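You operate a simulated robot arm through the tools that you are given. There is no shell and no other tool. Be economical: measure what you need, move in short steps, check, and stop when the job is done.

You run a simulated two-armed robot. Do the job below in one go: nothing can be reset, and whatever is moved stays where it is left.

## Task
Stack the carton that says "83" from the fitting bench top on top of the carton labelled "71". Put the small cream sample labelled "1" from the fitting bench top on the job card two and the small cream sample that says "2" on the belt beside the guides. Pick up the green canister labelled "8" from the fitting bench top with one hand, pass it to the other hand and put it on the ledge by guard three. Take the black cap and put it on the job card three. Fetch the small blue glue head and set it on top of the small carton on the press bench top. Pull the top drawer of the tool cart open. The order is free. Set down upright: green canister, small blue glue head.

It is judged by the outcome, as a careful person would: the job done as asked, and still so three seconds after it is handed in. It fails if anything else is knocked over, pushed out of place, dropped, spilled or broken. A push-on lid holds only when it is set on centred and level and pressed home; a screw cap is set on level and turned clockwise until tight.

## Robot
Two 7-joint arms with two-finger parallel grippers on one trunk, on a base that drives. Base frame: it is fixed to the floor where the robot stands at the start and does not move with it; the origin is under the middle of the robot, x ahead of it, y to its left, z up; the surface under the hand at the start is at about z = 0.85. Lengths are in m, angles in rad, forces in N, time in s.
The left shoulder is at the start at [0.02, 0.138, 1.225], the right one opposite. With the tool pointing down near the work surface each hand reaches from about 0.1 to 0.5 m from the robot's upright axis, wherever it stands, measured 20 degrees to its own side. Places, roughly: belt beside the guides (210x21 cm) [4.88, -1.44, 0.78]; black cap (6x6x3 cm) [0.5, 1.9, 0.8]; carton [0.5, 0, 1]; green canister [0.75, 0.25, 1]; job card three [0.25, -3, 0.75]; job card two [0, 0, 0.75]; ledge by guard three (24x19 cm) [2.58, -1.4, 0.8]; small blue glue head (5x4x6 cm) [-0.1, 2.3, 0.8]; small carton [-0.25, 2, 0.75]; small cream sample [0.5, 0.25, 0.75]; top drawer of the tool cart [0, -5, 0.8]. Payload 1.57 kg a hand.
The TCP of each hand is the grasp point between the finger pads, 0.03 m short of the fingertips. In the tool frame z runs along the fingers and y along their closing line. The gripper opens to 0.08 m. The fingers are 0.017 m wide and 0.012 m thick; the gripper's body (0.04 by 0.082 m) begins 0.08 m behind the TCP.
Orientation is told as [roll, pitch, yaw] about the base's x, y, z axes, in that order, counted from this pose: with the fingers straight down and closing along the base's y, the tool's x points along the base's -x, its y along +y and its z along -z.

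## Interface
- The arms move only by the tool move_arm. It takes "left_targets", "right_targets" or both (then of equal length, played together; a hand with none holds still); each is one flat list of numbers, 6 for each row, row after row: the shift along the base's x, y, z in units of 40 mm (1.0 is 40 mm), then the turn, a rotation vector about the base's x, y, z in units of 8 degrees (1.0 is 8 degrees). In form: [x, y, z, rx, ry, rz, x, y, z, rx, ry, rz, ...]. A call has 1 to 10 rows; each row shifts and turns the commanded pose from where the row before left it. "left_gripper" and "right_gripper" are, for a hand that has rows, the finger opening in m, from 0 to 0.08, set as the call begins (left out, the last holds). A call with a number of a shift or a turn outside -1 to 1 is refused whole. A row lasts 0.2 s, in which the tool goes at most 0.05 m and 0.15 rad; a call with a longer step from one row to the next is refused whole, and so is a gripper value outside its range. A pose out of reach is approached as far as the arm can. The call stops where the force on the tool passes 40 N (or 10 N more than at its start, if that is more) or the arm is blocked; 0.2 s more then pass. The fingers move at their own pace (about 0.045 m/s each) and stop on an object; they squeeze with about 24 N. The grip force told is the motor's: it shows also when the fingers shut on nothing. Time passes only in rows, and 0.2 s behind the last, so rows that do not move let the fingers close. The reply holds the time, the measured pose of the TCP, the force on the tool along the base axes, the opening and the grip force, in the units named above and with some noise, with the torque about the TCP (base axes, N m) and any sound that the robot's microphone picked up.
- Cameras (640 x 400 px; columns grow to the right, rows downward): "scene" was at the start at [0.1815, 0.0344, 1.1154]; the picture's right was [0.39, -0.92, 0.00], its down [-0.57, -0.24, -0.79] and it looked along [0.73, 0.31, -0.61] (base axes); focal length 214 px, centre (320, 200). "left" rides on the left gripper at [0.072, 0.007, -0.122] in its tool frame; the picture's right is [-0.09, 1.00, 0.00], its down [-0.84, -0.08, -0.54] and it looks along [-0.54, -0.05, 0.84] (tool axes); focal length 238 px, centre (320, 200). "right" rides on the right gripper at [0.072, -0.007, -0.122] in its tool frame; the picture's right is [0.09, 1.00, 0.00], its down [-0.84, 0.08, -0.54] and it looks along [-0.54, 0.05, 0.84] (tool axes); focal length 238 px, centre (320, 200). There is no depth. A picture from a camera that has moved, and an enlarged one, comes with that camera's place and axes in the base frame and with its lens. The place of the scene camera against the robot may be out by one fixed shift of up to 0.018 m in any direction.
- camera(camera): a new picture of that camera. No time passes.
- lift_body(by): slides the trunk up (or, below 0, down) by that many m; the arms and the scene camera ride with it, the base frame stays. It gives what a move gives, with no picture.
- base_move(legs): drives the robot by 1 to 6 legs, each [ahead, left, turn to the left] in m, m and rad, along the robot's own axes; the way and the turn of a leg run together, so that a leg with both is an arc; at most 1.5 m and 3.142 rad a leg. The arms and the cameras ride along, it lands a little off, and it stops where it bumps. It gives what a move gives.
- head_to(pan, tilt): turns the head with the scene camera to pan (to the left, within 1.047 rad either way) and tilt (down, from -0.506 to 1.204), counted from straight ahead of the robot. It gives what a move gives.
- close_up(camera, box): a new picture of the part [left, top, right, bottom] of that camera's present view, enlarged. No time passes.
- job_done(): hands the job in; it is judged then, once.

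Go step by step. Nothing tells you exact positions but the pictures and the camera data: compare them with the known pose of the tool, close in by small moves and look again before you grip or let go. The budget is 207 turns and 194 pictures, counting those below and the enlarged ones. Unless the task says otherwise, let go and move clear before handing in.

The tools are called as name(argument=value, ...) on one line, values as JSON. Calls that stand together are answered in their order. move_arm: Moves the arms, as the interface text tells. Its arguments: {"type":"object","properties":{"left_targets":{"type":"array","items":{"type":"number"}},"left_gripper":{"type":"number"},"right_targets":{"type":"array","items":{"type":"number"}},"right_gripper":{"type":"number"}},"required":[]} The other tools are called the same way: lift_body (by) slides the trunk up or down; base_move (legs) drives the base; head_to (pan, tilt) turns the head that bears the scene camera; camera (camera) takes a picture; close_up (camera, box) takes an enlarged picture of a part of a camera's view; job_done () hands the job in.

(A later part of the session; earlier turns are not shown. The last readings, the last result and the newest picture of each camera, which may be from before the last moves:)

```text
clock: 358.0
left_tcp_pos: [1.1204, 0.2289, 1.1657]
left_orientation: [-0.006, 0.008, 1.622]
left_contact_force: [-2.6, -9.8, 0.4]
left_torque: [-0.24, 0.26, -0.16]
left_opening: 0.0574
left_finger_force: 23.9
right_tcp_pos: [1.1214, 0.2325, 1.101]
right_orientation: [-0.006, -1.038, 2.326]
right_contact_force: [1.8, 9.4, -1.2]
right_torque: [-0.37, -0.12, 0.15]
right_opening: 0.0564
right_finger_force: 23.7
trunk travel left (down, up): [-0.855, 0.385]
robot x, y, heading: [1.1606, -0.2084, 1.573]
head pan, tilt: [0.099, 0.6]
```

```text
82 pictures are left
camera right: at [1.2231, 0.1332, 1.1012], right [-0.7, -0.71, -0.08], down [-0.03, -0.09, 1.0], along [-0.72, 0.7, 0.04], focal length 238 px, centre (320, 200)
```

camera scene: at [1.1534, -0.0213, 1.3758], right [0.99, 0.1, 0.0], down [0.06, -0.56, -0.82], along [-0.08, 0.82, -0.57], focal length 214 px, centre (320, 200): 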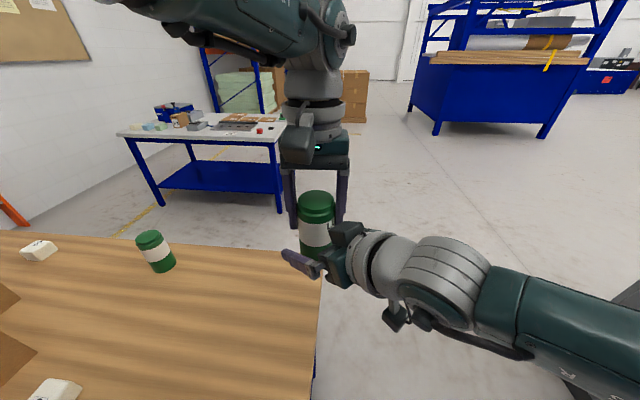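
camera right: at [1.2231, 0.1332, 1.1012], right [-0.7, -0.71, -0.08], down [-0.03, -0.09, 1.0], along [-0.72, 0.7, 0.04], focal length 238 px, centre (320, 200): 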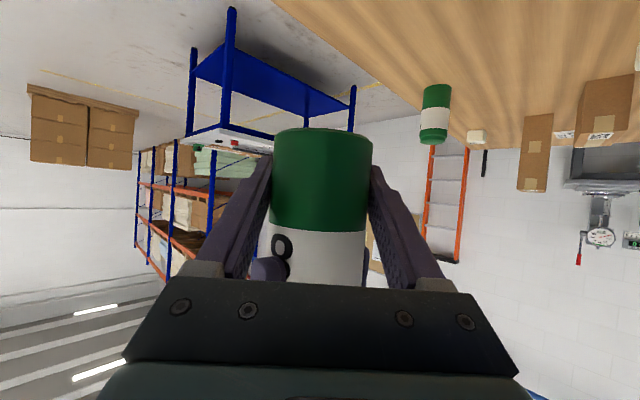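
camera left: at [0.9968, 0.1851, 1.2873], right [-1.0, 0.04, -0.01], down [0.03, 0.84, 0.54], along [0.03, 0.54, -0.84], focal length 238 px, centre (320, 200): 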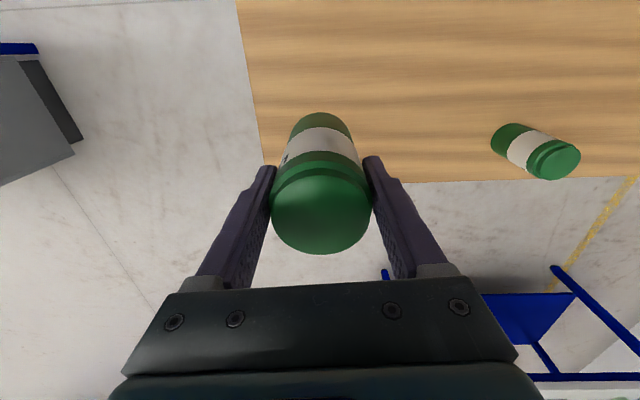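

Right hand grips the canister. Opening the left hand and lifting it straight off.

move_arm(left_targets=[0, 0, 0, 0, 0, 0, 0, 0, 0, 0, 0, 0, 0, 0, 0, 0, 0, 0], left_gripper=0.08)

move_arm(left_targets=[0, 0, 0.5, 0, 0, 0, 0, 0, 0.7, 0, 0, 0, 0, 0, 0.8, 0, 0, 0])

camera(camera="scene")

```text
clock: 358.8
left_tcp_pos: [1.1204, 0.2303, 1.1656]
left_orientation: [-0.006, 0.006, 1.622]
left_contact_force: [0.3, -1.0, -0.2]
left_torque: [-0.01, 0.01, 0.01]
left_opening: 0.08
left_finger_force: 0.1
right_tcp_pos: [1.1209, 0.2313, 1.1012]
right_orientation: [-0.005, -1.038, 2.327]
right_contact_force: [0.1, 0.3, -0.1]
right_torque: [0.03, 0.03, 0.0]
right_opening: 0.0567
right_finger_force: 23.9
trunk travel left (down, up): [-0.855, 0.385]
robot x, y, heading: [1.1596, -0.207, 1.57]
head pan, tilt: [0.099, 0.6]
```

```text
clock: 359.6
left_tcp_pos: [1.1238, 0.2404, 1.2442]
left_orientation: [-0.006, 0.007, 1.62]
left_contact_force: [0.4, 0.5, 0.1]
left_torque: [0.04, 0.01, 0.0]
left_opening: 0.08
left_finger_force: 0.1
left hand out of reach, approached as far as the arm can: row 1, 2
right_tcp_pos: [1.1203, 0.2321, 1.0994]
right_orientation: [-0.004, -1.039, 2.326]
right_contact_force: [0.7, 0.2, -0.2]
right_torque: [0.05, -0.01, 0.02]
right_opening: 0.0569
right_finger_force: 24.2
trunk travel left (down, up): [-0.855, 0.385]
robot x, y, heading: [1.1607, -0.2113, 1.572]
head pan, tilt: [0.099, 0.6]
```

```text
81 pictures are left
camera scene: at [1.1534, -0.0213, 1.3758], right [0.99, 0.1, 0.0], down [0.06, -0.56, -0.82], along [-0.08, 0.82, -0.57], focal length 214 px, centre (320, 200)
```

scene: 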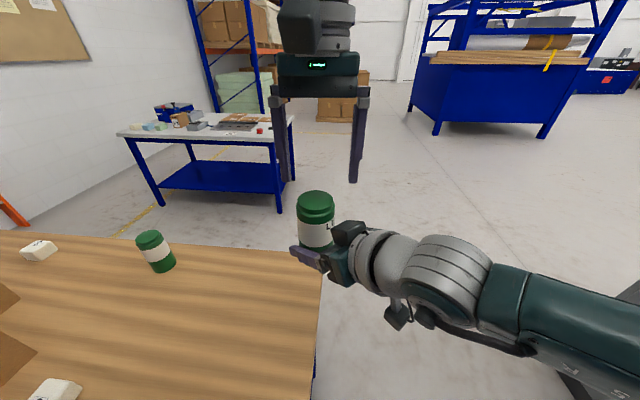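

Hand-over done; the right hand holds canister 8 upright. Next the left hand fetches sample 2 (≈[0.68, 0.04]); spreading the hands and shifting the base.

move_arm(right_targets=[0.5, -0.1, 0, 0, 0, 0, 0.5, -0.1, 0, 0, 0, 0, 0.5, -0.1, 0, 0, 0, 0, 0.5, -0.1, 0, 0, 0, 0, 0.5, -0.1, 0, 0, 0, 0, 0.5, -0.1, 0, 0, 0, 0], left_targets=[-0.5, -0.1, 0, 0, 0, 0, -0.5, -0.4, 0, 0, 0, 0, -0.5, -0.5, -0.3, 0, 0, 0, -0.5, -0.5, -0.5, 0, 0, 0, -0.5, -0.5, -0.5, 0, 0, -0.2, -0.5, -0.5, -0.5, 0, 0, -0.2])

base_move(legs=[[-0.08, 0, 0], [0, 0.32, 0]])

camera(camera="left")

camera(camera="scene")

```text
clock: 361.0
left_tcp_pos: [1.0934, 0.2474, 1.2169]
left_orientation: [-0.007, 0.007, 1.583]
left_contact_force: [0.7, -0.3, -0.6]
left_torque: [0.0, -0.01, 0.0]
left_opening: 0.0801
left_finger_force: 0.0
left hand out of reach, approached as far as the arm can: row 1, 2, 3, 4, 5, 6
right_tcp_pos: [1.2397, 0.2067, 1.1025]
right_orientation: [-0.004, -1.037, 2.327]
right_contact_force: [0.6, -0.3, 0.0]
right_torque: [0.0, 0.0, -0.04]
right_opening: 0.0568
right_finger_force: 23.6
trunk travel left (down, up): [-0.855, 0.385]
robot x, y, heading: [1.1599, -0.2097, 1.574]
head pan, tilt: [0.099, 0.6]
```

```text
clock: 363.8
left_tcp_pos: [0.7773, 0.168, 1.2155]
left_orientation: [-0.008, 0.007, 1.586]
left_contact_force: [-0.4, 0.1, -0.9]
left_torque: [0.02, -0.01, 0.02]
left_opening: 0.0801
left_finger_force: 0.2
right_tcp_pos: [0.9247, 0.1263, 1.1015]
right_orientation: [-0.007, -1.038, 2.329]
right_contact_force: [0.0, 0.0, -1.9]
right_torque: [0.03, -0.03, 0.05]
right_opening: 0.0567
right_finger_force: 24.4
trunk travel left (down, up): [-0.855, 0.385]
robot x, y, heading: [0.848, -0.2901, 1.571]
head pan, tilt: [0.099, 0.6]
```

```text
80 pictures are left
camera left: at [0.7706, 0.0957, 1.3382], right [-1.0, 0.08, -0.01], down [0.06, 0.84, 0.54], along [0.05, 0.53, -0.84], focal length 238 px, centre (320, 200)
```

left: 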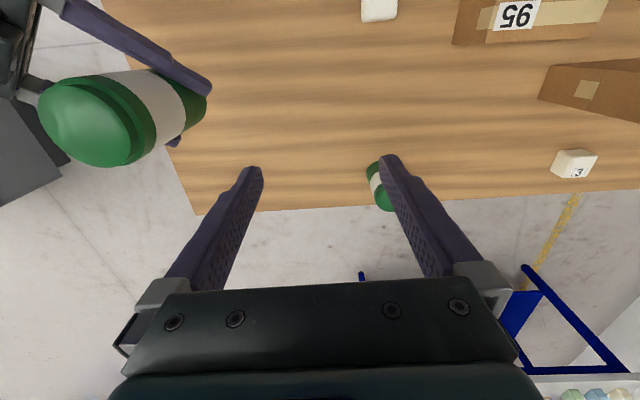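

```text
79 pictures are left
camera scene: at [0.8376, -0.102, 1.3758], right [0.99, 0.1, 0.0], down [0.06, -0.56, -0.82], along [-0.08, 0.82, -0.57], focal length 214 px, centre (320, 200)
```

scene: 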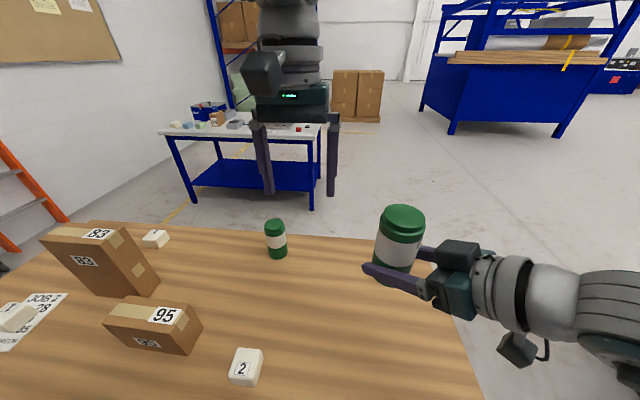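

Lowering the trunk for reach; canister's bottom stays ≈5 cm above the bench.

lift_body(by=-0.16)

move_arm(left_targets=[0, 0, -0.3, 0, 0, 0, 0, 0, -0.3, 0, 0, 0])

camera(camera="left")

```text
clock: 365.6
left_tcp_pos: [0.777, 0.1673, 1.0562]
left_orientation: [-0.007, 0.005, 1.586]
left_contact_force: [0.3, -0.6, 0.4]
left_torque: [0.0, -0.01, -0.02]
left_opening: 0.0802
left_finger_force: 0.1
right_tcp_pos: [0.9242, 0.126, 0.9426]
right_orientation: [-0.006, -1.039, 2.327]
right_contact_force: [-0.1, -0.6, -2.5]
right_torque: [-0.03, 0.02, -0.01]
right_opening: 0.0564
right_finger_force: 24.1
trunk travel left (down, up): [-0.695, 0.545]
robot x, y, heading: [0.8473, -0.2916, 1.572]
head pan, tilt: [0.099, 0.6]
```

```text
clock: 366.2
left_tcp_pos: [0.776, 0.1638, 1.0314]
left_orientation: [-0.008, 0.006, 1.587]
left_contact_force: [0.1, 0.1, -0.1]
left_torque: [0.02, 0.0, 0.01]
left_opening: 0.0799
left_finger_force: 0.0
left hand out of reach, approached as far as the arm can: row 2
right_tcp_pos: [0.9244, 0.1264, 0.9421]
right_orientation: [-0.007, -1.038, 2.328]
right_contact_force: [0.2, -0.2, -1.3]
right_torque: [0.01, -0.02, 0.0]
right_opening: 0.0566
right_finger_force: 24.2
trunk travel left (down, up): [-0.695, 0.545]
robot x, y, heading: [0.8433, -0.2926, 1.575]
head pan, tilt: [0.099, 0.6]
```

```text
78 pictures are left
camera left: at [0.7693, 0.0932, 1.1541], right [-1.0, 0.08, -0.01], down [0.06, 0.84, 0.54], along [0.05, 0.54, -0.84], focal length 238 px, centre (320, 200)
```

left: 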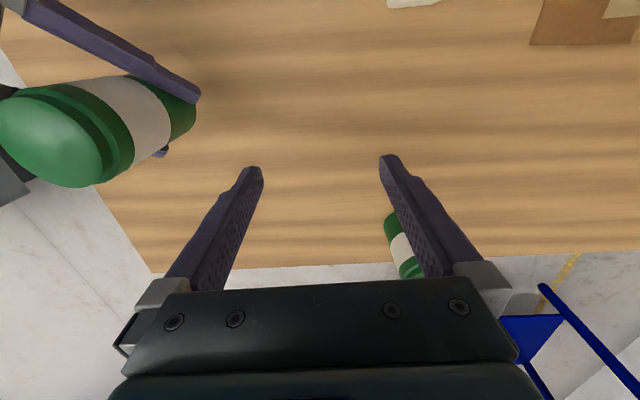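

move_arm(left_targets=[-0.6, -0.6, -0.2, 0, 0, 0, -0.6, -0.6, -0.2, 0, 0, 0, -0.6, -0.6, -0.2, 0, 0, 0, -0.6, -0.6, -0.2, 0, 0, 0, 0, -0.5, 0, 0, 0, 0])

camera(camera="left")

```text
clock: 367.4
left_tcp_pos: [0.6785, 0.0468, 0.9999]
left_orientation: [-0.007, 0.007, 1.586]
left_contact_force: [-0.1, -0.7, 0.1]
left_torque: [0.02, 0.02, -0.02]
left_opening: 0.08
left_finger_force: 0.1
left hand out of reach, approached as far as the arm can: row 1
right_tcp_pos: [0.923, 0.1256, 0.9411]
right_orientation: [-0.005, -1.038, 2.33]
right_contact_force: [0.6, -0.4, -1.8]
right_torque: [0.04, 0.01, 0.0]
right_opening: 0.0564
right_finger_force: 24.2
trunk travel left (down, up): [-0.695, 0.545]
robot x, y, heading: [0.8409, -0.2945, 1.578]
head pan, tilt: [0.099, 0.6]
```

```text
77 pictures are left
camera left: at [0.6732, -0.0238, 1.1224], right [-1.0, 0.08, -0.01], down [0.06, 0.84, 0.54], along [0.05, 0.53, -0.84], focal length 238 px, centre (320, 200)
```

left: 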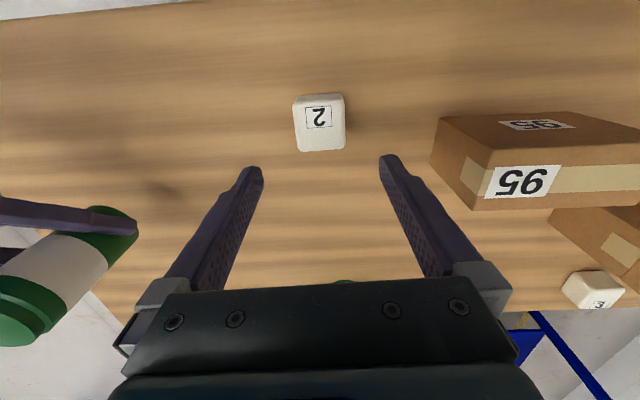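

Sample 2 at ≈[0.681, 0.040], well under the hand. Descending and gripping.

move_arm(left_targets=[0.05, -0.17, -0.8, 0, 0, 0, 0, 0, -0.9, 0, 0, 0, 0, 0, -0.7, 0, 0, 0, 0, 0, -0.42, 0, 0, 0])

move_arm(left_targets=[0, 0, 0, 0, 0, 0, 0, 0, 0, 0, 0, 0, 0, 0, 0, 0, 0, 0, 0, 0, 0, 0, 0, 0], left_gripper=0.0)

lift_body(by=0.15)

camera(camera="left")

camera(camera="scene")

```text
clock: 368.4
left_tcp_pos: [0.6817, 0.0405, 0.8885]
left_orientation: [-0.006, 0.007, 1.587]
left_contact_force: [0.5, 0.2, 0.1]
left_torque: [-0.04, -0.01, 0.02]
left_opening: 0.0798
left_finger_force: 0.0
right_tcp_pos: [0.9242, 0.1257, 0.9415]
right_orientation: [-0.008, -1.038, 2.329]
right_contact_force: [-0.2, -0.1, -2.1]
right_torque: [0.0, -0.02, 0.0]
right_opening: 0.0566
right_finger_force: 24.0
trunk travel left (down, up): [-0.695, 0.545]
robot x, y, heading: [0.8466, -0.2856, 1.576]
head pan, tilt: [0.099, 0.6]
```

```text
clock: 369.4
left_tcp_pos: [0.6824, 0.0402, 0.887]
left_orientation: [-0.007, 0.009, 1.587]
left_contact_force: [-0.3, -0.4, 0.5]
left_torque: [0.01, -0.01, -0.01]
left_opening: 0.0488
left_finger_force: 24.0
right_tcp_pos: [0.9252, 0.1258, 0.9421]
right_orientation: [-0.006, -1.038, 2.329]
right_contact_force: [0.7, 0.6, -1.8]
right_torque: [0.0, 0.02, 0.01]
right_opening: 0.0567
right_finger_force: 24.1
trunk travel left (down, up): [-0.695, 0.545]
robot x, y, heading: [0.8485, -0.2909, 1.572]
head pan, tilt: [0.099, 0.6]
```

```text
clock: 371.1
left_tcp_pos: [0.6817, 0.0404, 1.0389]
left_orientation: [-0.007, 0.008, 1.587]
left_contact_force: [-0.6, -0.9, -0.4]
left_torque: [-0.01, -0.01, 0.01]
left_opening: 0.0488
left_finger_force: 24.0
right_tcp_pos: [0.9242, 0.1254, 1.0916]
right_orientation: [-0.007, -1.039, 2.328]
right_contact_force: [-0.9, -0.2, -2.0]
right_torque: [0.04, 0.0, 0.02]
right_opening: 0.0563
right_finger_force: 23.8
trunk travel left (down, up): [-0.845, 0.395]
robot x, y, heading: [0.8421, -0.2892, 1.578]
head pan, tilt: [0.099, 0.6]
```

```text
76 pictures are left
camera left: at [0.6755, -0.0302, 1.1601], right [-1.0, 0.08, -0.01], down [0.06, 0.84, 0.54], along [0.05, 0.53, -0.84], focal length 238 px, centre (320, 200)
```

left: 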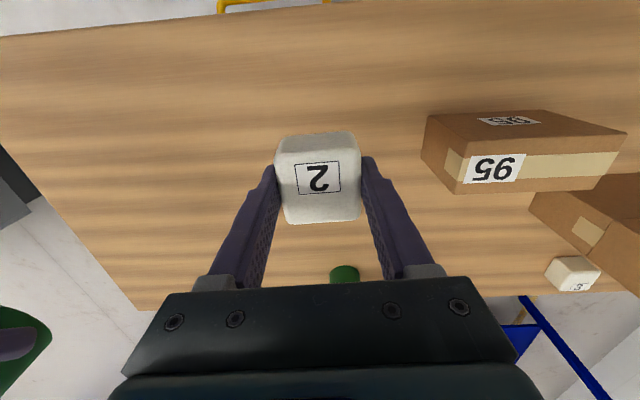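

```text
75 pictures are left
camera scene: at [0.8375, -0.102, 1.3657], right [0.99, 0.1, 0.0], down [0.06, -0.56, -0.82], along [-0.08, 0.82, -0.57], focal length 214 px, centre (320, 200)
```

scene: 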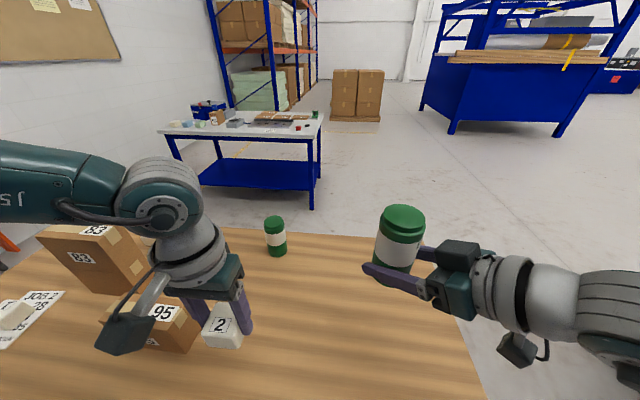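

Both items held. Driving to the ledge area, facing it at a slight angle so the left hand stays clear of the guard.

base_move(legs=[[-0.36, 0, 0], [0, -1.45, 0], [0, 0, -2.85]])

head_to(pan=0.0, tilt=0.55)

camera(camera="scene")

camera(camera="left")

```text
clock: 386.9
left_tcp_pos: [2.5303, -0.9093, 1.0385]
left_orientation: [-0.008, 0.008, -1.26]
left_contact_force: [-0.3, -0.3, 0.3]
left_torque: [-0.04, 0.02, -0.01]
left_opening: 0.0487
left_finger_force: 24.1
right_tcp_pos: [2.3221, -1.061, 1.0915]
right_orientation: [-0.008, -1.038, -0.518]
right_contact_force: [1.0, -0.4, -2.2]
right_torque: [0.0, -0.03, 0.05]
right_opening: 0.0565
right_finger_force: 23.7
trunk travel left (down, up): [-0.845, 0.395]
robot x, y, heading: [2.2752, -0.6388, -1.267]
head pan, tilt: [0.099, 0.6]
```

```text
clock: 387.5
left_tcp_pos: [2.5291, -0.9103, 1.0377]
left_orientation: [-0.008, 0.006, -1.259]
left_contact_force: [-0.8, 0.1, -0.5]
left_torque: [0.01, 0.01, -0.02]
left_opening: 0.0487
left_finger_force: 24.2
right_tcp_pos: [2.3212, -1.0609, 1.0905]
right_orientation: [-0.007, -1.037, -0.519]
right_contact_force: [0.0, 0.3, -2.3]
right_torque: [0.01, -0.01, 0.01]
right_opening: 0.0565
right_finger_force: 23.4
trunk travel left (down, up): [-0.845, 0.395]
robot x, y, heading: [2.2767, -0.6423, -1.272]
head pan, tilt: [0.0, 0.55]
```

```text
74 pictures are left
camera scene: at [2.3358, -0.8207, 1.3703], right [-0.96, -0.29, 0.0], down [-0.15, 0.5, -0.85], along [0.25, -0.81, -0.52], focal length 214 px, centre (320, 200)
```

scene: 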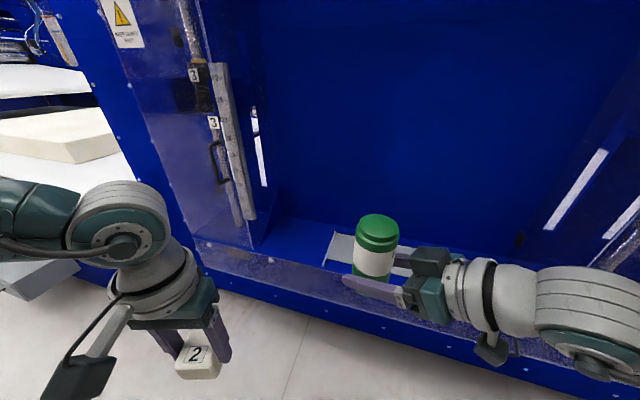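

```text
73 pictures are left
camera left: at [2.515, -0.8392, 1.1602], right [0.98, 0.22, -0.01], down [0.19, -0.82, 0.54], along [0.11, -0.53, -0.84], focal length 238 px, centre (320, 200)
```

left: 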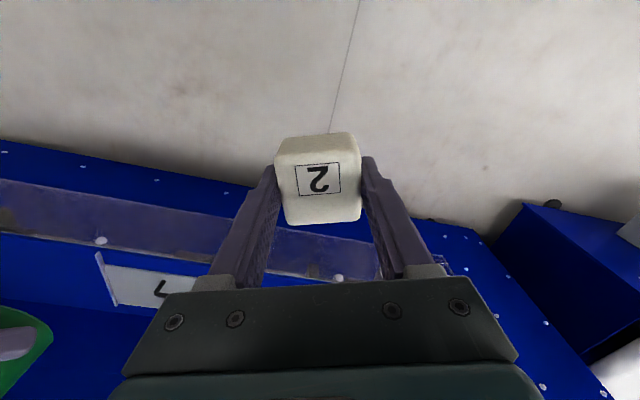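

The ledge spans x 2.48–2.75, y -1.29…-1.51. To keep the right wrist camera off the shelf I'll point the right hand straight at the machine. Repositioning the base, then turning that hand.

base_move(legs=[[0.173, 0.196, 0], [0, 0, -0.128]])

move_arm(right_targets=[0.25, -0.1, 0, 0, 0, -0.96, 0.25, -0.1, 0, 0, 0, -0.96, 0.25, -0.1, 0, 0, 0, -0.96, 0.25, -0.1, 0, 0, 0, -0.96, 0.25, -0.1, 0, 0, 0, -0.96, 0.25, -0.1, 0, 0, 0, -0.96])

camera(camera="scene")

camera(camera="right")

```text
clock: 390.0
left_tcp_pos: [2.73, -1.05, 1.0375]
left_orientation: [-0.007, 0.007, -1.392]
left_contact_force: [0.8, 0.2, -0.2]
left_torque: [0.03, 0.01, 0.0]
left_opening: 0.0485
left_finger_force: 24.0
right_tcp_pos: [2.5054, -1.1738, 1.0911]
right_orientation: [-0.007, -1.038, -0.649]
right_contact_force: [-0.6, 0.6, -1.9]
right_torque: [0.0, 0.01, 0.0]
right_opening: 0.0565
right_finger_force: 23.7
trunk travel left (down, up): [-0.845, 0.395]
robot x, y, heading: [2.5159, -0.7551, -1.4]
head pan, tilt: [0.0, 0.55]
```

```text
clock: 391.4
left_tcp_pos: [2.7313, -1.0502, 1.0389]
left_orientation: [-0.006, 0.007, -1.393]
left_contact_force: [-0.2, -0.7, -0.3]
left_torque: [0.01, 0.0, 0.0]
left_opening: 0.0489
left_finger_force: 24.1
right_tcp_pos: [2.4072, -1.27, 1.0528]
right_orientation: [0.081, -1.029, -1.349]
right_contact_force: [-1.3, 0.4, -2.0]
right_torque: [-0.02, -0.03, -0.03]
right_opening: 0.0564
right_finger_force: 23.8
right hand out of reach, approached as far as the arm can: row 2, 3, 4, 5, 6
trunk travel left (down, up): [-0.845, 0.395]
robot x, y, heading: [2.5205, -0.7478, -1.403]
head pan, tilt: [0.0, 0.55]
```

```text
72 pictures are left
camera scene: at [2.55, -0.9359, 1.3703], right [-0.99, -0.17, 0.0], down [-0.09, 0.52, -0.85], along [0.14, -0.84, -0.52], focal length 214 px, centre (320, 200)
```

scene: 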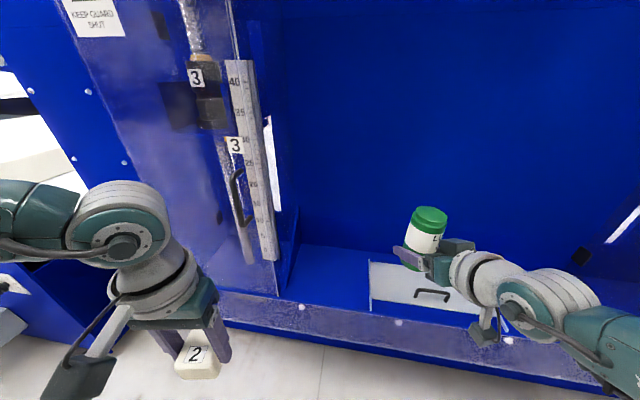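

```text
71 pictures are left
camera right: at [2.3602, -1.1367, 1.0526], right [0.94, 0.33, -0.04], down [0.02, 0.04, 1.0], along [0.34, -0.94, 0.03], focal length 238 px, centre (320, 200)
```

right: 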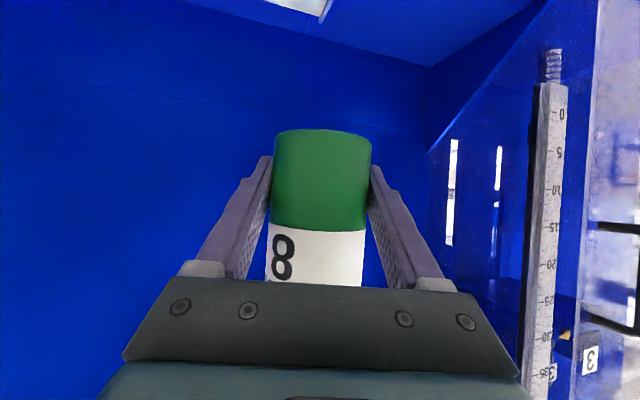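

The right hand settled at ahead 0.5, right 0.2 with a ~2.5° lean. Correcting the lean before moving in.

move_arm(right_targets=[0, -0.2, 0, -0.07, 0.15, 0, 0, -0.2, 0, -0.075, 0.14, 0])

camera(camera="scene")

```text
clock: 392.0
left_tcp_pos: [2.7311, -1.0486, 1.0385]
left_orientation: [-0.006, 0.008, -1.392]
left_contact_force: [0.0, 0.4, 0.0]
left_torque: [0.01, 0.01, -0.03]
left_opening: 0.0487
left_finger_force: 24.0
right_tcp_pos: [2.3956, -1.2989, 1.0461]
right_orientation: [-0.037, -1.044, -1.264]
right_contact_force: [-0.1, -0.4, -2.5]
right_torque: [-0.01, -0.04, 0.0]
right_opening: 0.0562
right_finger_force: 24.0
right hand out of reach, approached as far as the arm can: row 1
trunk travel left (down, up): [-0.845, 0.395]
robot x, y, heading: [2.5164, -0.7509, -1.398]
head pan, tilt: [0.0, 0.55]
```

```text
70 pictures are left
camera scene: at [2.55, -0.9359, 1.3703], right [-0.99, -0.17, 0.0], down [-0.09, 0.52, -0.85], along [0.14, -0.84, -0.52], focal length 214 px, centre (320, 200)
```

scene: 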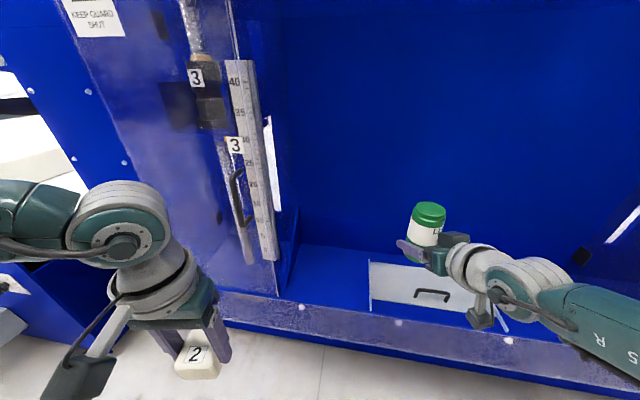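

Lean is now about 1°. Shifting the base to bring the canister over the ledge at ≈[2.59, -1.365].

base_move(legs=[[0, 0.18, 0], [0.098, 0, 0]])

lift_body(by=-0.15)

camera(camera="scene")

camera(camera="right")

```text
clock: 394.2
left_tcp_pos: [2.9224, -1.1168, 1.0383]
left_orientation: [-0.009, 0.006, -1.392]
left_contact_force: [0.4, 0.4, -0.9]
left_torque: [0.02, -0.04, 0.01]
left_opening: 0.0486
left_finger_force: 23.7
right_tcp_pos: [2.5865, -1.364, 1.0449]
right_orientation: [-0.036, -1.042, -1.264]
right_contact_force: [-0.2, -1.1, -1.5]
right_torque: [0.03, -0.02, -0.01]
right_opening: 0.0563
right_finger_force: 24.0
trunk travel left (down, up): [-0.845, 0.395]
robot x, y, heading: [2.7071, -0.8184, -1.402]
head pan, tilt: [0.0, 0.55]
```

```text
clock: 396.0
left_tcp_pos: [2.9237, -1.1161, 0.8881]
left_orientation: [-0.006, 0.008, -1.392]
left_contact_force: [-0.8, 0.4, 0.7]
left_torque: [-0.02, 0.04, -0.02]
left_opening: 0.0487
left_finger_force: 24.2
right_tcp_pos: [2.588, -1.3637, 0.8968]
right_orientation: [-0.037, -1.042, -1.264]
right_contact_force: [0.0, 0.3, -2.7]
right_torque: [0.03, 0.0, 0.01]
right_opening: 0.0563
right_finger_force: 23.9
trunk travel left (down, up): [-0.695, 0.545]
robot x, y, heading: [2.7108, -0.8174, -1.401]
head pan, tilt: [0.0, 0.55]
```

```text
69 pictures are left
camera scene: at [2.7423, -1.0029, 1.2203], right [-0.99, -0.16, 0.0], down [-0.09, 0.52, -0.85], along [0.14, -0.84, -0.52], focal length 214 px, centre (320, 200)
```

scene: 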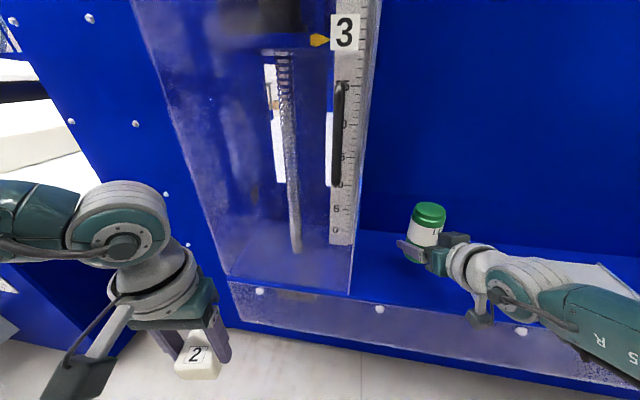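

```text
68 pictures are left
camera right: at [2.5435, -1.2298, 0.8959], right [0.94, 0.32, -0.1], down [0.08, 0.07, 0.99], along [0.32, -0.95, 0.04], focal length 238 px, centre (320, 200)
```

right: 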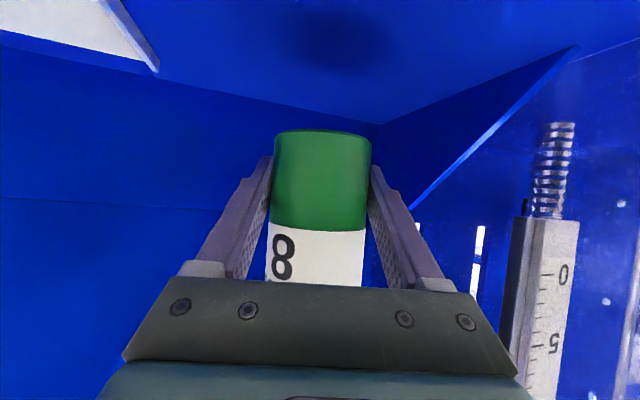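

Over the ledge. Lowering most of the way, then checking.

lift_body(by=-0.045)

close_up(camera="scene", box=[340, 180, 560, 350])

camera(camera="right")

```text
clock: 396.9
left_tcp_pos: [2.9227, -1.1166, 0.8423]
left_orientation: [-0.006, 0.008, -1.392]
left_contact_force: [-0.2, 0.2, -0.2]
left_torque: [0.0, 0.03, 0.0]
left_opening: 0.0486
left_finger_force: 24.3
right_tcp_pos: [2.5881, -1.3642, 0.8501]
right_orientation: [-0.037, -1.043, -1.264]
right_contact_force: [0.2, 0.5, -2.3]
right_torque: [0.02, -0.02, 0.0]
right_opening: 0.0562
right_finger_force: 23.9
trunk travel left (down, up): [-0.65, 0.59]
robot x, y, heading: [2.7077, -0.8148, -1.406]
head pan, tilt: [0.0, 0.55]
```

```text
2.35 times, centred on (450, 265) of scene
camera zoom: at [2.7423, -1.0029, 1.1753], right [-0.99, -0.16, 0.0], down [-0.09, 0.52, -0.85], along [0.14, -0.84, -0.52], focal length 505 px, centre (14, 47)
```

zoom: 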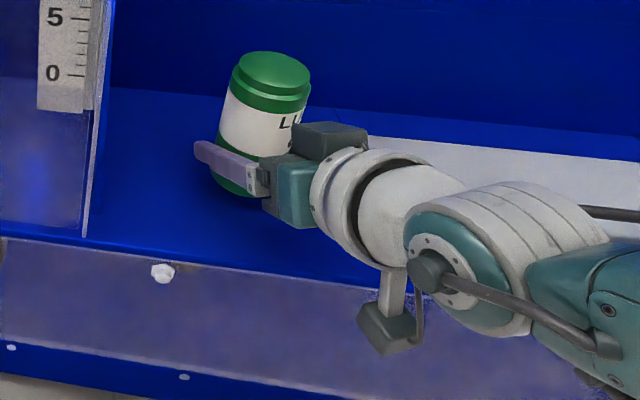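

```text
66 pictures are left
camera right: at [2.5435, -1.2298, 0.8508], right [0.94, 0.32, -0.1], down [0.08, 0.07, 0.99], along [0.32, -0.95, 0.04], focal length 238 px, centre (320, 200)
```

right: 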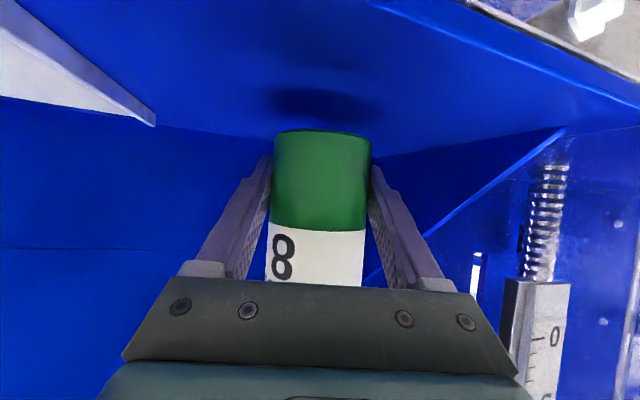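

About 2 cm remains. Lowering in fine steps until contact.

lift_body(by=-0.013)

move_arm(right_targets=[0, 0, -0.06, 0, 0, 0, 0, 0, -0.06, 0, 0, 0, 0, 0, -0.06, 0, 0, 0])

camera(camera="right")

```text
clock: 397.5
left_tcp_pos: [2.9235, -1.1165, 0.8304]
left_orientation: [-0.007, 0.007, -1.394]
left_contact_force: [-0.8, 0.0, 0.2]
left_torque: [-0.01, -0.01, 0.0]
left_opening: 0.0485
left_finger_force: 23.9
right_tcp_pos: [2.5888, -1.3646, 0.8379]
right_orientation: [-0.038, -1.042, -1.264]
right_contact_force: [0.4, 0.3, -3.1]
right_torque: [0.02, 0.03, 0.0]
right_opening: 0.0563
right_finger_force: 24.5
trunk travel left (down, up): [-0.637, 0.603]
robot x, y, heading: [2.707, -0.8149, -1.409]
head pan, tilt: [0.0, 0.55]
```

```text
clock: 398.3
left_tcp_pos: [2.9223, -1.116, 0.8304]
left_orientation: [-0.007, 0.006, -1.394]
left_contact_force: [0.6, 0.6, -0.6]
left_torque: [0.02, 0.01, -0.02]
left_opening: 0.0487
left_finger_force: 24.2
right_tcp_pos: [2.5887, -1.365, 0.8326]
right_orientation: [-0.034, -1.043, -1.265]
right_contact_force: [0.0, 0.8, 1.0]
right_torque: [0.04, -0.1, 0.02]
right_opening: 0.0563
right_finger_force: 23.9
trunk travel left (down, up): [-0.637, 0.603]
robot x, y, heading: [2.7082, -0.8202, -1.405]
head pan, tilt: [0.0, 0.55]
```

```text
65 pictures are left
camera right: at [2.5438, -1.2301, 0.8309], right [0.94, 0.31, -0.1], down [0.08, 0.07, 0.99], along [0.32, -0.95, 0.04], focal length 238 px, centre (320, 200)
```

right: 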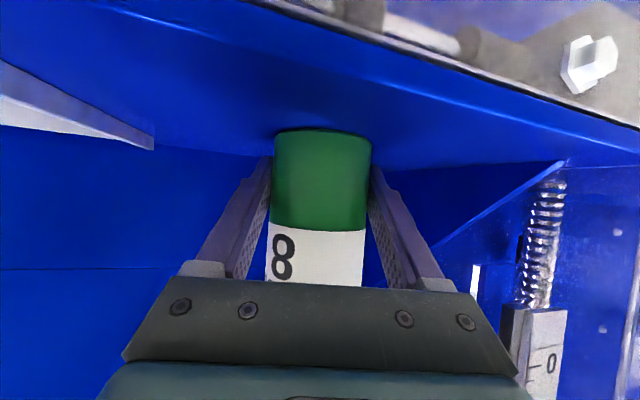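

move_arm(right_targets=[0, 0, -0.04, 0, 0, 0])

close_up(camera="right", box=[240, 100, 400, 200])

```text
clock: 398.7
left_tcp_pos: [2.9221, -1.1164, 0.8298]
left_orientation: [-0.006, 0.008, -1.392]
left_contact_force: [0.0, 0.1, -0.3]
left_torque: [-0.04, 0.01, 0.01]
left_opening: 0.0485
left_finger_force: 24.3
right_tcp_pos: [2.588, -1.367, 0.8304]
right_orientation: [-0.037, -1.046, -1.265]
right_contact_force: [-1.0, 4.0, 12.1]
right_torque: [0.29, -0.34, 0.1]
right_opening: 0.0562
right_finger_force: 23.9
trunk travel left (down, up): [-0.637, 0.603]
robot x, y, heading: [2.7089, -0.8151, -1.407]
head pan, tilt: [0.0, 0.55]
```

```text
4.00 times, centred on (320, 150) of right
camera zoom: at [2.5439, -1.2315, 0.8303], right [0.94, 0.32, -0.1], down [0.08, 0.08, 0.99], along [0.32, -0.95, 0.05], focal length 953 px, centre (320, 400)
```

zoom: 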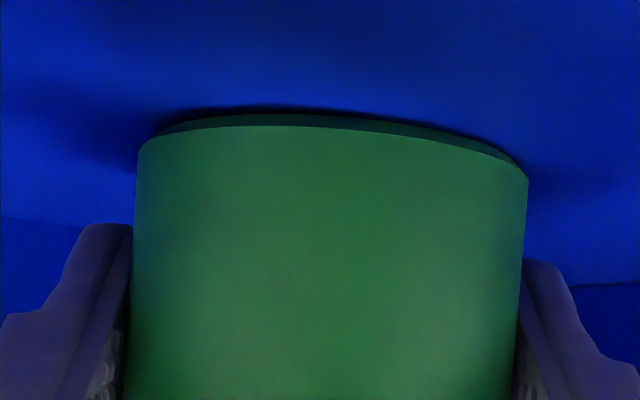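

Canister rests on the ledge. Opening the right hand, then lifting straight up with the trunk (fingers slide up both sides).

move_arm(right_targets=[0, 0, 0, 0, 0, 0, 0, 0, 0, 0, 0, 0, 0, 0, 0, 0, 0, 0], right_gripper=0.08)

camera(camera="right")

```text
clock: 399.5
left_tcp_pos: [2.923, -1.1162, 0.83]
left_orientation: [-0.008, 0.007, -1.394]
left_contact_force: [-0.6, -0.4, -0.1]
left_torque: [0.0, -0.03, 0.04]
left_opening: 0.0485
left_finger_force: 24.3
right_tcp_pos: [2.5886, -1.3635, 0.8296]
right_orientation: [-0.037, -1.042, -1.263]
right_contact_force: [-0.7, -0.6, -0.2]
right_torque: [-0.02, 0.01, 0.0]
right_opening: 0.0801
right_finger_force: 0.1
trunk travel left (down, up): [-0.637, 0.603]
robot x, y, heading: [2.706, -0.8169, -1.406]
head pan, tilt: [0.0, 0.55]
```

```text
63 pictures are left
camera right: at [2.5439, -1.2301, 0.8289], right [0.94, 0.32, -0.1], down [0.08, 0.07, 0.99], along [0.32, -0.95, 0.04], focal length 238 px, centre (320, 200)
```

right: 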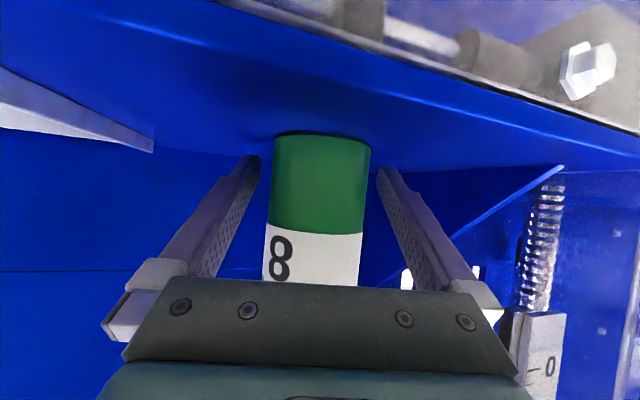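

lift_body(by=0.16)

camera(camera="scene")

```text
clock: 401.3
left_tcp_pos: [2.9226, -1.1173, 0.9885]
left_orientation: [-0.007, 0.006, -1.391]
left_contact_force: [0.5, 0.8, 0.1]
left_torque: [0.01, -0.02, 0.02]
left_opening: 0.0486
left_finger_force: 24.1
right_tcp_pos: [2.588, -1.3637, 0.9891]
right_orientation: [-0.038, -1.04, -1.263]
right_contact_force: [0.2, 0.9, -0.3]
right_torque: [0.0, 0.01, 0.0]
right_opening: 0.0797
right_finger_force: 0.0
trunk travel left (down, up): [-0.797, 0.443]
robot x, y, heading: [2.7067, -0.8148, -1.408]
head pan, tilt: [0.0, 0.55]
```

```text
62 pictures are left
camera scene: at [2.7422, -1.003, 1.3223], right [-0.99, -0.16, 0.0], down [-0.09, 0.52, -0.85], along [0.14, -0.84, -0.52], focal length 214 px, centre (320, 200)
```

scene: 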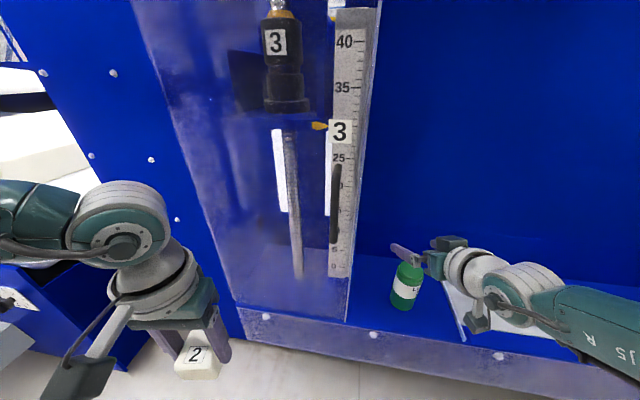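

Canister 8 stands upright on the ledge. Backing off and moving along to the belt with sample 2.

base_move(legs=[[-0.25, 0, 0], [0, 0, -0.165], [0, 1.3, 0]])

head_to(pan=0.3, tilt=0.5)

camera(camera="scene")

```text
clock: 409.9
left_tcp_pos: [4.1247, -0.8995, 0.9903]
left_orientation: [-0.006, 0.006, -1.551]
left_contact_force: [0.1, -0.4, -0.1]
left_torque: [-0.01, -0.03, -0.03]
left_opening: 0.0488
left_finger_force: 23.8
right_tcp_pos: [3.7538, -1.0923, 0.989]
right_orientation: [-0.036, -1.042, -1.42]
right_contact_force: [0.2, -0.5, -0.1]
right_torque: [0.0, 0.02, -0.03]
right_opening: 0.0799
right_finger_force: 0.1
trunk travel left (down, up): [-0.797, 0.443]
robot x, y, heading: [3.9621, -0.5705, -1.562]
head pan, tilt: [0.0, 0.55]
```

```text
clock: 410.7
left_tcp_pos: [4.1236, -0.8999, 0.9904]
left_orientation: [-0.007, 0.005, -1.553]
left_contact_force: [-0.3, -0.5, 0.6]
left_torque: [-0.01, 0.02, 0.02]
left_opening: 0.049
left_finger_force: 24.7
right_tcp_pos: [3.7543, -1.0912, 0.9884]
right_orientation: [-0.038, -1.043, -1.421]
right_contact_force: [-0.1, -0.1, -0.6]
right_torque: [-0.01, 0.02, -0.02]
right_opening: 0.0802
right_finger_force: 0.1
trunk travel left (down, up): [-0.797, 0.443]
robot x, y, heading: [3.9563, -0.5659, -1.56]
head pan, tilt: [0.3, 0.499]
```

```text
61 pictures are left
camera scene: at [3.9904, -0.7554, 1.3269], right [-0.95, -0.3, 0.0], down [-0.14, 0.46, -0.88], along [0.26, -0.84, -0.48], focal length 214 px, centre (320, 200)
```

scene: 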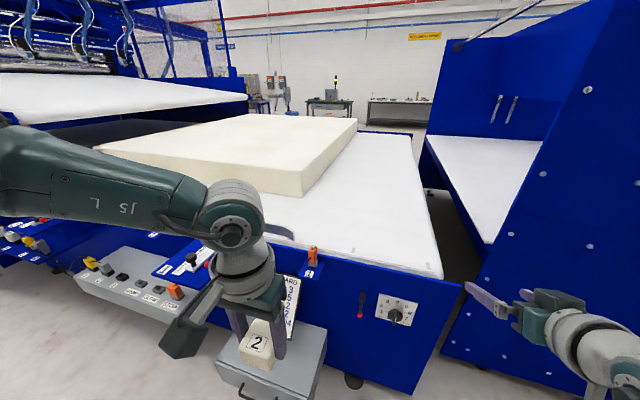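

close_up(camera="scene", box=[200, 100, 460, 300])

camera(camera="left")

```text
2.00 times, centred on (330, 200) of scene
camera zoom: at [3.9904, -0.7554, 1.3269], right [-0.95, -0.3, 0.0], down [-0.14, 0.46, -0.88], along [0.26, -0.84, -0.48], focal length 429 px, centre (300, 200)
```

zoom: 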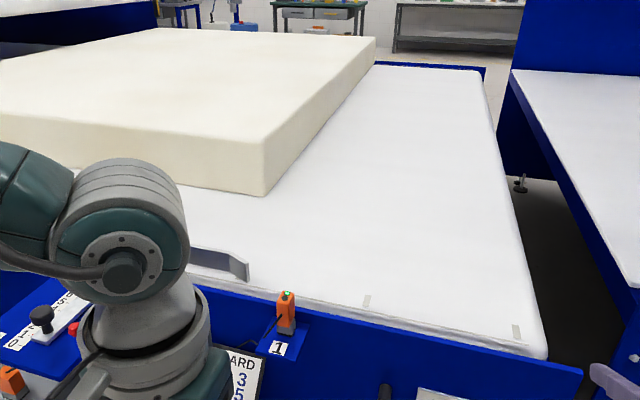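

```text
59 pictures are left
camera left: at [4.1299, -0.8282, 1.1122], right [1.0, -0.07, -0.01], down [-0.06, -0.84, 0.54], along [-0.05, -0.53, -0.84], focal length 238 px, centre (320, 200)
```

left: 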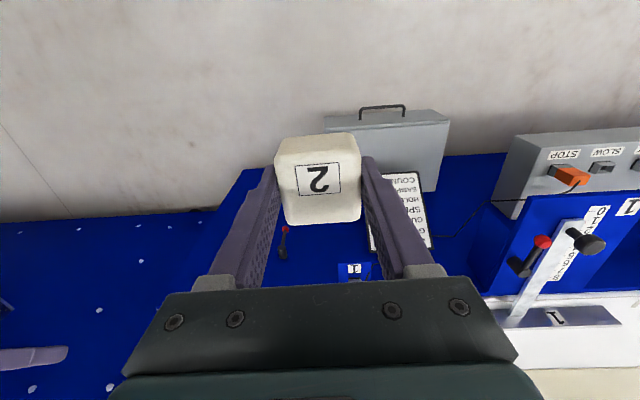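

The belt strip is the white surface at y≈-1.33…-1.55 with a grey guide starting near x≈4.2. First I'll fold the right hand back to vertical so it stays clear.

move_arm(right_targets=[0, 0, 0.3, 0.92, 0.14, 0, 0, 0, 0.3, 0.92, 0.14, 0, 0, 0.1, 0.3, 0.92, 0.14, 0, 0, 0.2, 0.3, 0.92, 0.14, 0, 0, 0.4, 0.3, 0.92, 0.14, 0, 0, 0.5, 0.3, 0.92, 0.14, 0, 0, 0.6, 0.3, 0.92, 0.14, 0, 0, 0.7, 0.3, 0.92, 0.14, 0, 0, 0.7, 0.2, 0, 0, 0, 0, 0.7, 0.2, 0, 0, 0], right_gripper=0.08)

head_to(pan=0.7, tilt=0.55)

camera(camera="scene")

```text
clock: 412.9
left_tcp_pos: [4.1238, -0.8998, 0.99]
left_orientation: [-0.007, 0.007, -1.551]
left_contact_force: [0.5, 0.1, -0.6]
left_torque: [0.03, 0.04, 0.02]
left_opening: 0.0486
left_finger_force: 24.1
right_tcp_pos: [3.7535, -0.9353, 1.1015]
right_orientation: [-0.04, -0.001, -1.42]
right_contact_force: [0.4, -0.1, 0.1]
right_torque: [0.01, 0.0, -0.02]
right_opening: 0.0798
right_finger_force: 0.1
trunk travel left (down, up): [-0.797, 0.443]
robot x, y, heading: [3.9597, -0.5706, -1.562]
head pan, tilt: [0.3, 0.499]
```

```text
clock: 413.8
left_tcp_pos: [4.1241, -0.9005, 0.9908]
left_orientation: [-0.008, 0.006, -1.552]
left_contact_force: [0.6, 0.2, 0.1]
left_torque: [0.0, 0.06, 0.0]
left_opening: 0.0486
left_finger_force: 24.0
right_tcp_pos: [3.7536, -0.9359, 1.1012]
right_orientation: [-0.037, -0.004, -1.421]
right_contact_force: [-0.2, -0.3, -0.3]
right_torque: [-0.01, -0.02, -0.01]
right_opening: 0.0801
right_finger_force: 0.0
trunk travel left (down, up): [-0.797, 0.443]
robot x, y, heading: [3.958, -0.5687, -1.561]
head pan, tilt: [0.7, 0.55]
```

```text
58 pictures are left
camera scene: at [4.0212, -0.737, 1.3223], right [-0.76, -0.65, 0.0], down [-0.34, 0.4, -0.85], along [0.55, -0.65, -0.52], focal length 214 px, centre (320, 200)
```

scene: 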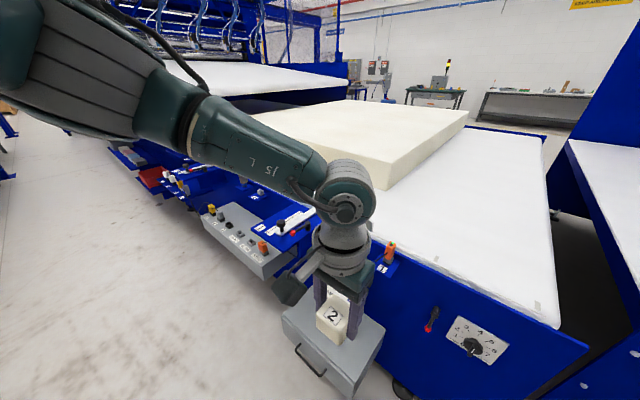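

Right hand is vertical; retracting it a bit more, shifting right and moving in.

move_arm(right_targets=[0.2, 0.8, 0.1, 0, 0, 0, 0.2, 0.8, 0.1, 0, 0, 0, 0.2, 0.8, 0.1, 0, 0, 0], left_targets=[0, -0.5, 0, 0, 0, 0, 0, -0.5, 0, 0, 0, 0, 0, -0.5, 0, 0, 0, 0])

base_move(legs=[[0, -0.17, 0], [0.22, 0, 0]])

camera(camera="left")

camera(camera="scene")

```text
clock: 414.6
left_tcp_pos: [4.1247, -0.9616, 0.9913]
left_orientation: [-0.008, 0.007, -1.55]
left_contact_force: [-0.2, 0.4, 0.0]
left_torque: [-0.02, -0.04, -0.01]
left_opening: 0.0488
left_finger_force: 24.1
right_tcp_pos: [3.7775, -0.8388, 1.1136]
right_orientation: [-0.04, -0.003, -1.423]
right_contact_force: [-0.2, 0.1, 0.7]
right_torque: [0.0, -0.01, 0.04]
right_opening: 0.0799
right_finger_force: 0.0
trunk travel left (down, up): [-0.797, 0.443]
robot x, y, heading: [3.9582, -0.5676, -1.561]
head pan, tilt: [0.7, 0.55]
```

```text
clock: 417.3
left_tcp_pos: [3.9563, -1.1797, 0.9911]
left_orientation: [-0.006, 0.007, -1.55]
left_contact_force: [0.1, 0.0, -1.0]
left_torque: [-0.02, 0.02, -0.03]
left_opening: 0.0486
left_finger_force: 24.6
right_tcp_pos: [3.61, -1.0595, 1.1137]
right_orientation: [-0.039, -0.003, -1.418]
right_contact_force: [-0.8, 0.0, 0.4]
right_torque: [0.02, -0.02, -0.04]
right_opening: 0.08
right_finger_force: 0.1
trunk travel left (down, up): [-0.797, 0.443]
robot x, y, heading: [3.7908, -0.7907, -1.556]
head pan, tilt: [0.7, 0.55]
```

```text
57 pictures are left
camera left: at [3.9621, -1.1089, 1.113], right [1.0, -0.07, -0.01], down [-0.06, -0.84, 0.54], along [-0.04, -0.53, -0.84], focal length 238 px, centre (320, 200)
```

left: 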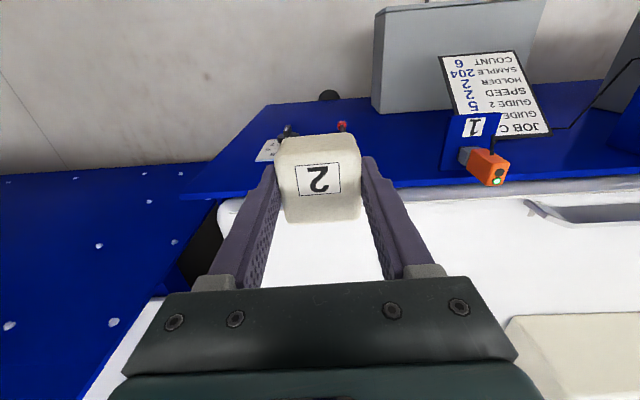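

```text
56 pictures are left
camera scene: at [3.8529, -0.9569, 1.3223], right [-0.76, -0.65, 0.0], down [-0.34, 0.4, -0.85], along [0.55, -0.65, -0.52], focal length 214 px, centre (320, 200)
```

scene: 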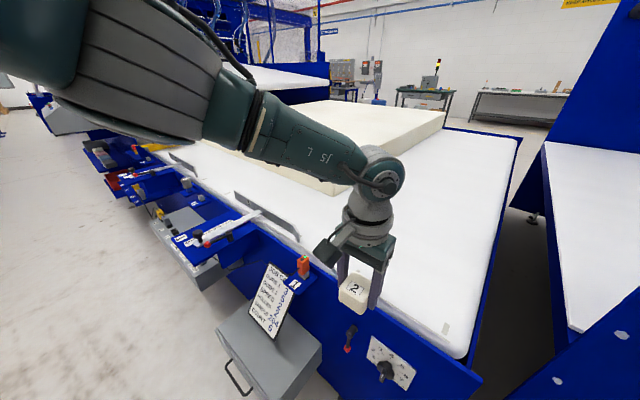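

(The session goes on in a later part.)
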